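You operate a simulated robot arm through the tools that you are given. There is no shell and no other tool. Be economical: measure what you need, move in short steps, check, and stop when the job is done.

You run a simulated robot arm. Do the job below in one go: nothing can be reset, and whatever is moved stays where it is left.

## Task
Put one of the test tags from the work top of the long bench on top of the cream tape roll there.

Only the result counts: the job must be done as asked and must still hold three seconds after the hand-in. Knocking over, shifting, dropping, spilling or breaking anything else fails it.

## Robot
A 7-joint arm with a two-finger parallel gripper, fixed in place. Base frame: the origin is at the foot of the arm, x ahead of it, y to its left, z up; the work surface is at about z = 0. Lengths are in m, angles in degrees, forces in N, time in s.
With the tool pointing down near the work surface it reaches from about 0.22 to 0.58 m from the base axis. Its first joint turns from -66.0 to 66.0 degrees. Payload 2.5 kg.
The TCP is the grasp point between the finger pads, 0.023 m short of the fingertips. In the tool frame z runs along the fingers and y along their closing line. The gripper opens to 0.094 m. The fingers are 0.038 m wide and 0.01 m thick; the gripper's body (0.054 by 0.096 m) begins 0.039 m behind the TCP.
Orientation is that of the tool frame in the base frame, as [roll, pitch, yaw] about the fixed x, y, z axes, in that order (R = Rz(yaw) Ry(pitch) Rx(roll)). With the fingers straight down and closing along the base's y, the tool's x points along the base's -x, its y along +y and its z along -z.

## Interface
- The arm moves only by the tool nudge_tool. Its argument "motion" is a list of rows, each an object of numbers (a shift or turn left out is 0, a gripper value left out holds the last): "tx", "ty", "tz": the shift along the tool's x, y, z in units of 30 mm (1.0 is 30 mm); "wx", "wy", "wz": the turn, a rotation vector about the tool's x, y, z in units of 6 degrees (1.0 is 6 degrees); "hand": the gripper command, from -1 (shut) to 1 (fully open), values between in proportion. In form: [{"tx": .., "ty": .., "tz": .., "wx": .., "wy": .., "wz": .., "hand": ..}, ...]. A call has 1 to 10 rows; each row shifts and turns the commanded pose from where the row before left it, along the tool's axes as they then stand. A call with a number of a shift or a turn outside -1 to 1 is refused whole. A row lasts 0.2 s, in which the tool goes at most 0.05 m and 8.6 degrees; a call with a longer step from one row to the next is refused whole, and so is a gripper value outside its range. Where a pose cannot be reached the arm comes as near as it can. A force on the tool above 40 N (or 10 N above the force at the start of the call, whichever is more), or a blocked arm, ends the call early, and 0.2 s more pass. The fingers move at their own pace (about 0.108 m/s each) and stop on an object; they squeeze with about 29 N. The grip force told is the motor's: it shows also when the fingers shut on nothing. Time passes only in rows, and 0.2 s behind the last, so rows that do not move let the fingers close. It gives the time, the measured TCP pose, the force on the tool (base axes), the opening and the grip force at its end, in the units of the frame above (readings bear some noise).
- Cameras (640 x 400 px; columns grow to the right, rows downward): "scene" is fixed at [0.0921, -0.3961, 0.5415]; the picture's right is [0.97, -0.25, 0.00], its down [-0.15, -0.58, -0.80] and it looks along [0.20, 0.78, -0.60] (base axes); focal length 343 px, centre (320, 200). "wrist" rides on the gripper at [0.086, 0.016, -0.074] in the tool frame; the picture's right is [-0.18, 0.98, 0.00], its down [-0.58, -0.11, -0.81] and it looks along [-0.79, -0.15, 0.59] (tool axes); focal length 243 px, centre (320, 200).
- grab_frame(camera): a new picture of that camera. No time passes.
- measure_at(camera, pixels): for up to 12 pixels [column, row] of the newest picture of that camera ("zoom" is the newest enlarged one), the place [x, y, z] in the base frame of the surface seen there, good to about 0.003 m. No time passes.
- enlarge(camera, box): a new picture of the part [left, top, right, bottom] of that camera's present view, enlarged. No time passes.
- hand_in(): hands the job in; it is judged then, once.

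Keep the steps short. Do not move on a guess: measure, check each grasp and each placing, and mend mistakes. In all there are 60 turns and 20 pictures (those below and enlarged ones count). Leave the gripper open and the arm clear of the work at the hand-in unless told otherwise, and finish with a single line.

The tools are called after "Request:" by a JSON object that holds its "api" and its "payload". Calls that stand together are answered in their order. nudge_tool: Moves the arm, as the interface text tells. Its arguments: {"type":"object","properties":{"motion":{"type":"array"}},"required":["motion"]} The other tools are called the same way: grab_frame (camera) takes a picture; measure_at (camera, pixels) gives the place of the surface under pixels of a picture; enlarge (camera, box) takes an enlarged picture of a part of a camera's view; hand_in () hands the job in.

At the start:

```text
t: 0.0
position: [0.3877, 0.0888, 0.2568]
orientation: [180.0, 0.0, 180.0]
contact_force: [-0.6, -0.1, 1.1]
finger_gap: 0.094
grasp_force: 0.2
```

scene: 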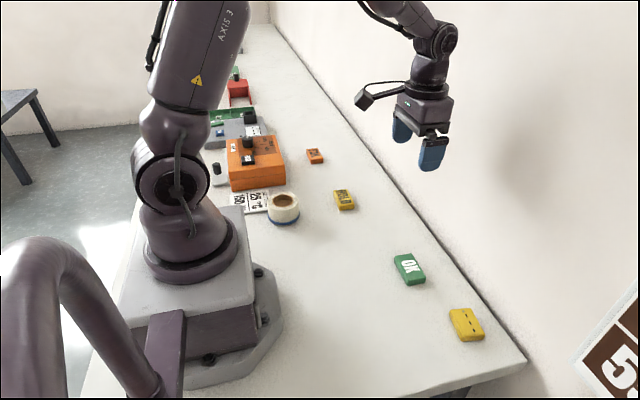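
wrist: 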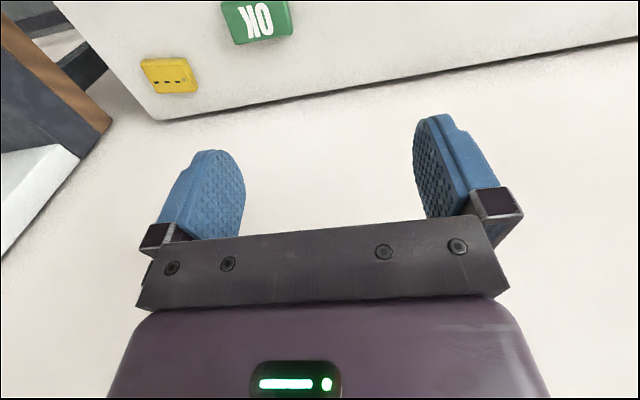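

I see several small blocks on the bench (orange at 315,156; yellow at 344,199; green "OK" at 409,269; yellow at 466,325) and the tape roll at (283,206). I'll enlarge to identify them, and measure.

Request:
{"api": "enlarge", "payload": {"camera": "scene", "box": [200, 60, 380, 240]}}

Request:
{"api": "enlarge", "payload": {"camera": "scene", "box": [340, 200, 540, 360]}}

Request:
{"api": "measure_at", "payload": {"camera": "scene", "pixels": [[315, 154], [344, 196], [409, 265], [466, 321], [283, 200], [283, 222], [270, 200], [297, 200], [320, 230], [283, 194], [283, 209]]}}

```text
2.22 times, centred on (290, 150) of scene
```

zoom: 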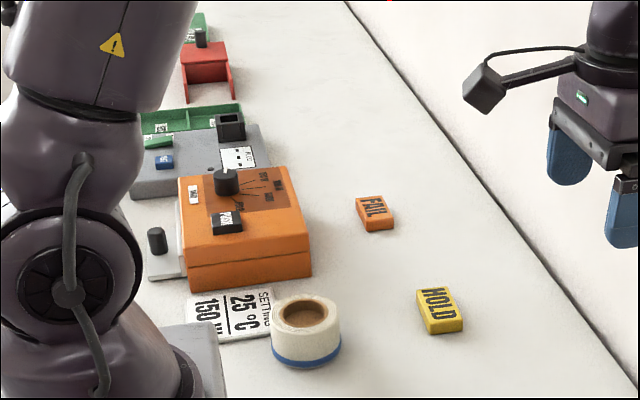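

```text
2.50 times, centred on (440, 280) of scene
```

zoom: 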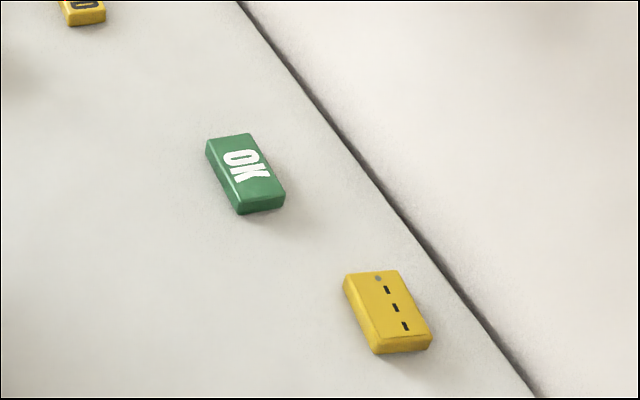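

```text
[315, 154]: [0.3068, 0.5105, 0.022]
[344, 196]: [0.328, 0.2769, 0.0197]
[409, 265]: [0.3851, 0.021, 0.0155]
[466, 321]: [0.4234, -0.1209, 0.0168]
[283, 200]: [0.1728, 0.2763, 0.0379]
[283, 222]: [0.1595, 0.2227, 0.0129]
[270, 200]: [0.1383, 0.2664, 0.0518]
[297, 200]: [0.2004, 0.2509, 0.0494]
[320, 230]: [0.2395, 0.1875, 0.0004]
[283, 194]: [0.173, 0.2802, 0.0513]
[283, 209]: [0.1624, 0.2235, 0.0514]
```

Readable tags: FAIL, HOLD, OK (the dashed yellow one is unlike them). HOLD is closest to the roll. I'll enlarge HOLD and the roll for exact edges.

Request:
{"api": "enlarge", "payload": {"camera": "scene", "box": [256, 165, 366, 235]}}

```text
5.71 times, centred on (311, 200) of scene
```

zoom: 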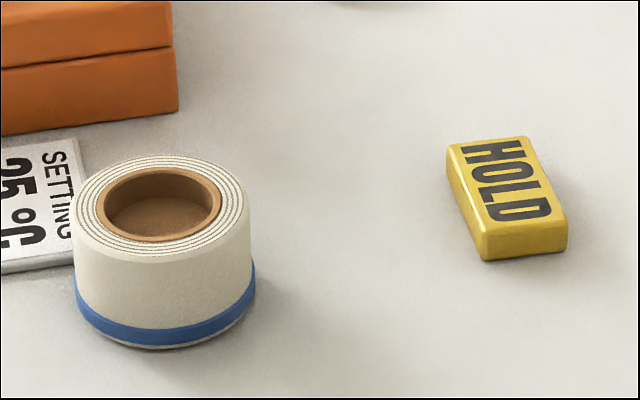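

Next I measure the tag's top corners, the roll's rim edges, and the orange box's nearest edge.

Request:
{"api": "measure_at", "payload": {"camera": "zoom", "pixels": [[451, 147], [524, 140], [486, 229], [563, 219], [508, 184], [80, 210], [243, 207], [163, 159], [163, 250], [100, 205], [216, 205], [172, 45]]}}

Request:
{"api": "measure_at", "payload": {"camera": "scene", "pixels": [[284, 163], [231, 172], [270, 150], [232, 145], [247, 140], [284, 186], [232, 190]]}}

```text
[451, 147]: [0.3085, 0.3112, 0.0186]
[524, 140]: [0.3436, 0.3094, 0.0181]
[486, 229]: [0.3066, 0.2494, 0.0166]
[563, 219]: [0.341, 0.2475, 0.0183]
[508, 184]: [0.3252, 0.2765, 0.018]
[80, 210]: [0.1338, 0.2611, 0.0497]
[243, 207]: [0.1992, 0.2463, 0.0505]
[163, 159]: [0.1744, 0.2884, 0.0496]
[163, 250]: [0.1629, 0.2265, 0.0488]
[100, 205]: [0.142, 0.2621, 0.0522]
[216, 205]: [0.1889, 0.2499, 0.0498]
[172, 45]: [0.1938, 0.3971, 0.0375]
```

```text
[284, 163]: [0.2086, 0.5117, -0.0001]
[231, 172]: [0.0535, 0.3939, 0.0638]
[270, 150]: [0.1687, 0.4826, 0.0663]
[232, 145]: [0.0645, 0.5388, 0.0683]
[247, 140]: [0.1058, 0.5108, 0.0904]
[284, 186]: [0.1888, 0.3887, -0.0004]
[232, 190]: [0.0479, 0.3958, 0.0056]
```

HOLD tag: centre (0.325, 0.280), about 36 mm in x and 63 mm in y, top z about 0.018, long side along y. Roll: centre about (0.167, 0.256), top 0.050, diameter about 68 mm, hole about 47 mm, so a tag can bridge it. First I go over the tag at present height.

Request:
{"api": "nudge_tool", "payload": {"motion": [{"tx": 0.2986, "ty": 0.9105, "hand": 1}, {"tx": 0.2986, "ty": 0.9105}, {"tx": 0.2986, "ty": 0.9105}, {"tx": 0.2986, "ty": 0.9105}, {"tx": 0.2986, "ty": 0.9105}, {"tx": 0.2986, "ty": 0.9105}, {"tx": 0.2986, "ty": 0.9105}]}}

Request:
{"api": "nudge_tool", "payload": {"motion": [{"wz": -1}, {"wz": -1}, {"wz": -1}, {"wz": -1}, {"wz": -1}, {"wz": -1}, {"wz": -1}, {"wz": -1}]}}

Request:
{"api": "nudge_tool", "payload": {"motion": [{"wz": -1}, {"wz": -1}, {"wz": -1}, {"wz": -1}, {"wz": -1}, {"wz": -1}, {"wz": -1}, {}]}}

```text
t: 1.6
position: [0.3269, 0.2817, 0.2569]
orientation: [180.0, -0.1, 179.9]
contact_force: [0.5, 0.0, -0.3]
finger_gap: 0.0942
grasp_force: 0.2
```

```text
t: 3.4
position: [0.3251, 0.2794, 0.2576]
orientation: [-180.0, 0.1, -131.8]
contact_force: [0.9, -0.1, -0.4]
finger_gap: 0.0941
grasp_force: 0.0
```

```text
t: 5.2
position: [0.3259, 0.2799, 0.257]
orientation: [-180.0, 0.0, -90.0]
contact_force: [1.6, 0.3, -0.1]
finger_gap: 0.0938
grasp_force: 0.0
```

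The tool is over the tag with the fingers closing along x (tool x = -y, tool y = -x). I descend to z about 0.10 and check both views.

Request:
{"api": "nudge_tool", "payload": {"motion": [{"tz": 0.9}, {"tz": 0.9}, {"tz": 0.9}, {"tz": 0.9}, {"tz": 0.9}, {"tz": 0.7}, {}]}}

Request:
{"api": "grab_frame", "payload": {"camera": "wrist"}}

Request:
{"api": "grab_frame", "payload": {"camera": "scene"}}

```text
t: 6.8
position: [0.3251, 0.2805, 0.1011]
orientation: [179.9, 0.0, -90.0]
contact_force: [0.2, 0.3, 0.6]
finger_gap: 0.0939
grasp_force: 0.1
```

```text
14 pictures are left
```

wrist: 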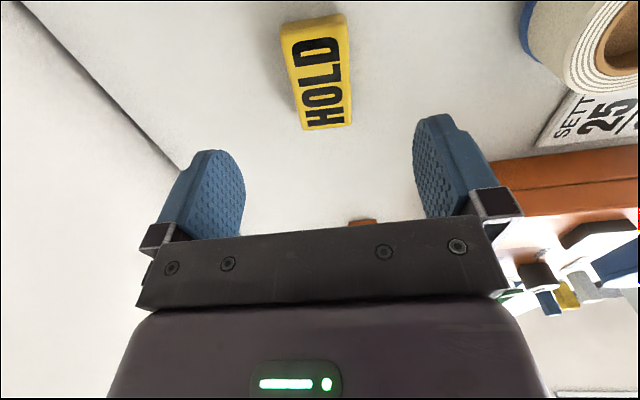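

```text
13 pictures are left
```

scene: 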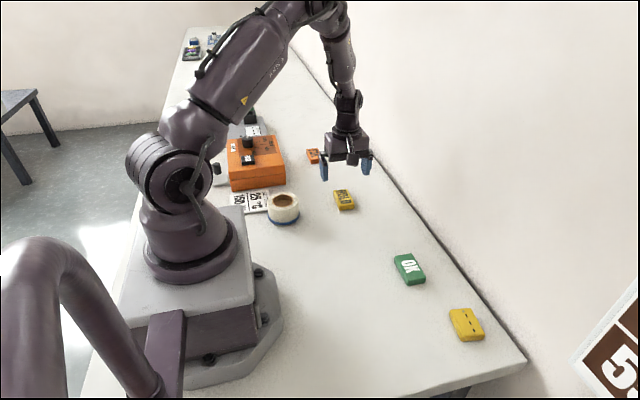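

The tag lies below and between the fingers. I check its corners with the wrist camera, and take roll rim points as well.

Request:
{"api": "measure_at", "payload": {"camera": "wrist", "pixels": [[290, 35], [342, 22], [305, 123], [349, 118], [320, 78], [568, 50], [600, 100], [632, 118]]}}

```text
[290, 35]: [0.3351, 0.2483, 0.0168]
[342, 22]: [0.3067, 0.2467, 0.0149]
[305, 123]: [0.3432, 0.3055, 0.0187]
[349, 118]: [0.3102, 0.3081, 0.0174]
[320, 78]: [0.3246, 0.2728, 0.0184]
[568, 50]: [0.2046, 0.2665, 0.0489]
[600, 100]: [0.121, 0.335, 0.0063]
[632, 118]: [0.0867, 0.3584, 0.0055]
```

Tag centre about (0.3245, 0.279), turned about 3° clockwise. I turn by that and descend to TCP z about 0.028, gripper open.

Request:
{"api": "nudge_tool", "payload": {"motion": [{"wz": 0.5, "tz": 0.5}, {"tz": 0.6}, {"tz": 0.6}, {"tz": 0.5}, {"tz": 0.25}, {}]}}

```text
t: 8.2
position: [0.3259, 0.2811, 0.0274]
orientation: [-180.0, 0.0, -93.0]
contact_force: [0.0, -0.6, -0.2]
finger_gap: 0.0943
grasp_force: 0.1
```

No contact at z = 0.027. I close the fingers on the tag.

Request:
{"api": "nudge_tool", "payload": {"motion": [{"hand": -1}, {}, {}, {}]}}

```text
t: 9.2
position: [0.3258, 0.2807, 0.0275]
orientation: [180.0, 0.1, -93.1]
contact_force: [-0.5, 0.2, 0.5]
finger_gap: 0.0389
grasp_force: 29.1
```

The gap stopped at 38.9 mm with 29 N, so the tag is held. I lift by 0.10 m and look.

Request:
{"api": "nudge_tool", "payload": {"motion": [{"tz": -0.4}, {"tz": -0.7}, {"tz": -0.8}, {"tz": -0.8}, {"tz": -0.7}, {}]}}

Request:
{"api": "grab_frame", "payload": {"camera": "wrist"}}

Request:
{"api": "enlarge", "payload": {"camera": "scene", "box": [250, 90, 410, 240]}}

```text
t: 10.6
position: [0.3243, 0.2816, 0.1298]
orientation: [180.0, 0.0, -93.0]
contact_force: [0.6, -0.6, -0.8]
finger_gap: 0.0389
grasp_force: 29.2
```

```text
12 pictures are left
```

wrist: 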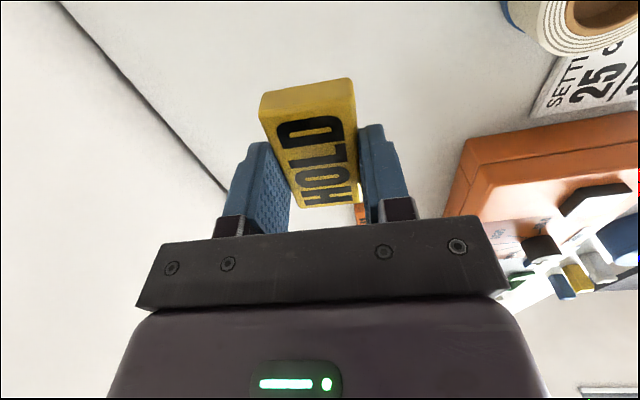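

```text
2.67 times, centred on (330, 165) of scene
```

zoom: 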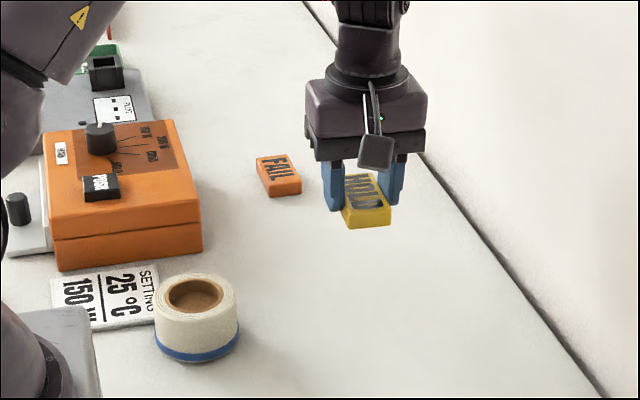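

The tag is held. I measure its edges in the hand and more roll rim points.

Request:
{"api": "measure_at", "payload": {"camera": "wrist", "pixels": [[268, 117], [350, 105], [302, 203], [350, 196], [312, 160], [562, 40], [536, 8], [600, 48]]}}

Request:
{"api": "measure_at", "payload": {"camera": "zoom", "pixels": [[157, 297], [235, 297], [195, 275], [195, 318], [172, 295], [221, 295], [360, 214], [388, 208], [368, 224]]}}

```text
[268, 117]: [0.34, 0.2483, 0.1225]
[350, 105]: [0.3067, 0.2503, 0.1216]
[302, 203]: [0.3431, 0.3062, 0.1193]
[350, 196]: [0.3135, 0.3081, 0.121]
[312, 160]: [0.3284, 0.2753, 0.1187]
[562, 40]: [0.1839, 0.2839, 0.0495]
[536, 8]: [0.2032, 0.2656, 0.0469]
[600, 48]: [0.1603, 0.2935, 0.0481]
```

```text
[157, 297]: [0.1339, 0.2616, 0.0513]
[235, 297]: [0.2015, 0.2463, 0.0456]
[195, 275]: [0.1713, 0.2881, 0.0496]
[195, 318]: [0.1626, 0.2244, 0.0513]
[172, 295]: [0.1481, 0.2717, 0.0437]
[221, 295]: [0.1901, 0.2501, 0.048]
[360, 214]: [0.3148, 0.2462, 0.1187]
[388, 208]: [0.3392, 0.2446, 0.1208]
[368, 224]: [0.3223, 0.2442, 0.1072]
```

In the hand, the tag's centre is about 3 mm towards -y from the TCP and its bottom 27.5 mm below it. Roll centre is (0.168, 0.257). I carry the TCP to (0.168, 0.260) at the present height.

Request:
{"api": "nudge_tool", "payload": {"motion": [{"tx": 0.1414, "ty": 0.7367}, {"tx": 0.1414, "ty": 0.7367}, {"tx": 0.1414, "ty": 0.7367}, {"tx": 0.1414, "ty": 0.7367}, {"tx": 0.1414, "ty": 0.7367}, {"tx": 0.1414, "ty": 0.7367}, {"tx": 0.1414, "ty": 0.7367}, {}]}}

Request:
{"api": "enlarge", "payload": {"camera": "scene", "box": [220, 120, 350, 240]}}

Request:
{"api": "grab_frame", "payload": {"camera": "wrist"}}

```text
t: 12.4
position: [0.1686, 0.2595, 0.1293]
orientation: [-180.0, -0.1, -93.0]
contact_force: [0.7, -0.2, 0.2]
finger_gap: 0.039
grasp_force: 29.0
```

```text
3.33 times, centred on (285, 180) of scene
```

zoom: 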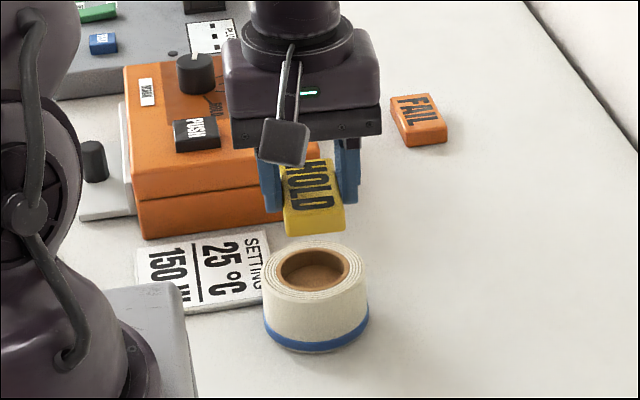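

```text
9 pictures are left
```

wrist: 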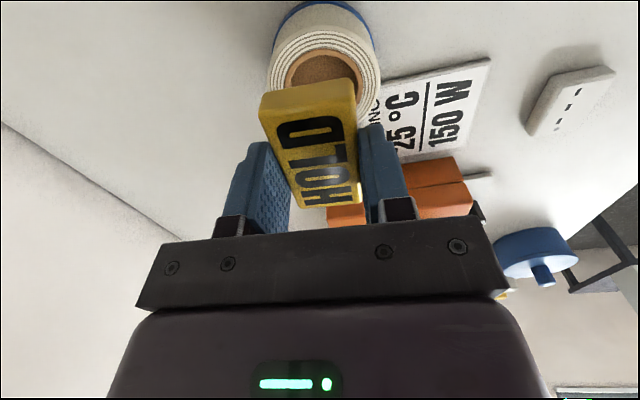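

The tag is above the roll with nothing in the way. I lower to z about 0.081, just short of contact.

Request:
{"api": "nudge_tool", "payload": {"motion": [{"tz": 0.5}, {"tz": 0.5}, {"tz": 0.4}, {"tz": 0.2}, {}]}}

Request:
{"api": "enlarge", "payload": {"camera": "scene", "box": [245, 155, 325, 235]}}

```text
t: 13.6
position: [0.17, 0.2592, 0.0832]
orientation: [-179.9, 0.0, -93.0]
contact_force: [-0.3, 0.8, -0.5]
finger_gap: 0.0387
grasp_force: 29.3
```

```text
5.00 times, centred on (285, 195) of scene
```

zoom: 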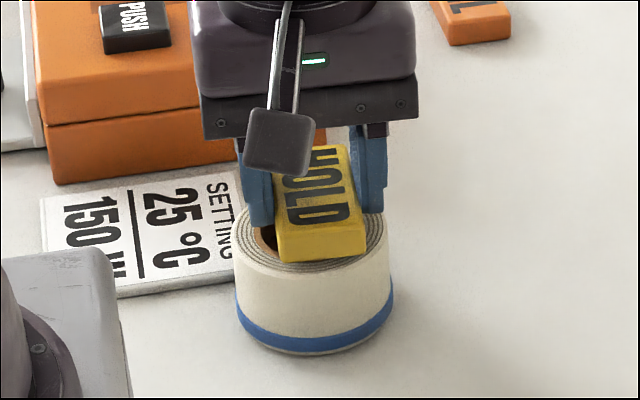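

Still about 4 mm above and well centred. I lower gently in 1 mm steps, watching the force.

Request:
{"api": "nudge_tool", "payload": {"motion": [{"tz": 0.035}, {"tz": 0.035}, {"tz": 0.035}, {}]}}

```text
t: 14.6
position: [0.1703, 0.2591, 0.0796]
orientation: [-180.0, 0.0, -93.1]
contact_force: [0.4, 0.0, -0.5]
finger_gap: 0.0388
grasp_force: 29.2
```

No contact yet at z 0.0796, so I go on in small steps.

Request:
{"api": "nudge_tool", "payload": {"motion": [{"tz": 0.03}, {"tz": 0.03}, {}]}}

```text
t: 15.4
position: [0.1687, 0.2596, 0.0767]
orientation: [-180.0, -0.1, -93.0]
contact_force: [0.0, -0.3, 0.6]
finger_gap: 0.0392
grasp_force: 28.4
```

Request:
{"api": "nudge_tool", "payload": {"motion": [{"tz": 0.03}, {}]}}

Request:
{"api": "enlarge", "payload": {"camera": "scene", "box": [245, 155, 325, 235]}}

```text
t: 16.0
position: [0.1698, 0.2606, 0.0762]
orientation: [-179.9, 0.1, -93.0]
contact_force: [-2.0, -5.9, 29.5]
finger_gap: 0.0389
grasp_force: 29.0
```

```text
5.00 times, centred on (285, 195) of scene
```

zoom: 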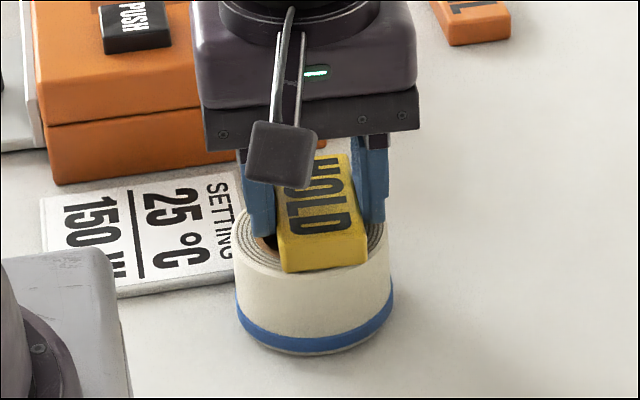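

Contact at 29 N, tag resting on the roll. I back off 0.7 mm to relieve the pressure.

Request:
{"api": "nudge_tool", "payload": {"motion": [{"tz": -0.025}, {}]}}

```text
t: 16.6
position: [0.1696, 0.26, 0.0761]
orientation: [179.9, 0.1, -93.1]
contact_force: [0.5, -1.5, 18.2]
finger_gap: 0.0391
grasp_force: 28.6
```

Request:
{"api": "nudge_tool", "payload": {"motion": [{"tz": -0.025}, {}]}}

```text
t: 17.2
position: [0.1686, 0.2588, 0.0757]
orientation: [179.9, 0.0, -93.0]
contact_force: [0.3, -1.2, -0.9]
finger_gap: 0.0388
grasp_force: 29.3
```

The force is gone. I open the fingers in part, in steps, to let the tag go.

Request:
{"api": "nudge_tool", "payload": {"motion": [{"hand": 0.0}, {"hand": 0.2}, {"hand": 0.4}, {}]}}

Request:
{"api": "nudge_tool", "payload": {"motion": [{"tz": -0.3}, {"tz": -0.6}, {"tz": -0.9}, {"tz": -1}, {"tz": -1}, {"tz": -1}, {"hand": 1}, {}]}}

Request:
{"api": "enlarge", "payload": {"camera": "scene", "box": [225, 135, 355, 235]}}

```text
t: 18.2
position: [0.1692, 0.2594, 0.0774]
orientation: [-180.0, 0.0, -93.0]
contact_force: [-0.5, -0.5, -0.7]
finger_gap: 0.0654
grasp_force: 0.1
```

```text
t: 20.0
position: [0.1679, 0.2568, 0.2214]
orientation: [179.9, 0.0, -93.1]
contact_force: [-0.1, 0.3, -0.5]
finger_gap: 0.094
grasp_force: 0.1
```

```text
4.00 times, centred on (290, 185) of scene
```

zoom: 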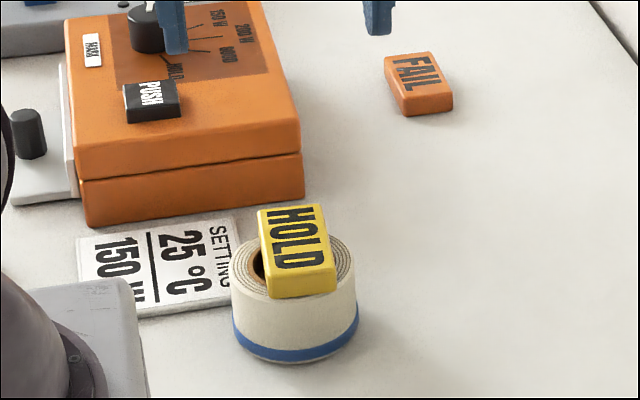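

The tag rests on the roll and the gripper is clear. I check that it is level and the roll unmoved.

Request:
{"api": "measure_at", "payload": {"camera": "zoom", "pixels": [[262, 214], [310, 208], [276, 267], [332, 261], [297, 237], [234, 265], [351, 262], [300, 285]]}}

Request:
{"api": "grab_frame", "payload": {"camera": "scene"}}

```text
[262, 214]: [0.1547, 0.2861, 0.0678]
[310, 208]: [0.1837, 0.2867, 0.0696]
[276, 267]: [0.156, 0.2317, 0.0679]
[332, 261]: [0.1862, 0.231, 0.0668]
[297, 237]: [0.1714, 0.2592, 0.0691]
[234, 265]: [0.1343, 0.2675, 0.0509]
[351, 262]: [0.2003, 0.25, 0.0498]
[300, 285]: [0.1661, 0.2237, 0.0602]
```

```text
5 pictures are left
```

scene: 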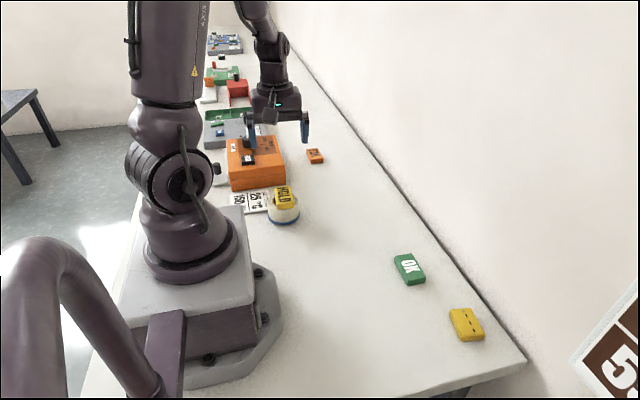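

The tag is level (top about 0.068), bridges the roll's hole, and nothing else has moved. The gripper is open and clear, so I hand in.

Request:
{"api": "hand_in", "payload": {}}

```text
The job is handed in.
```

The HOLD test tag is lying level on top of the cream tape roll, with nothing else moved and the gripper open and clear when I handed in.
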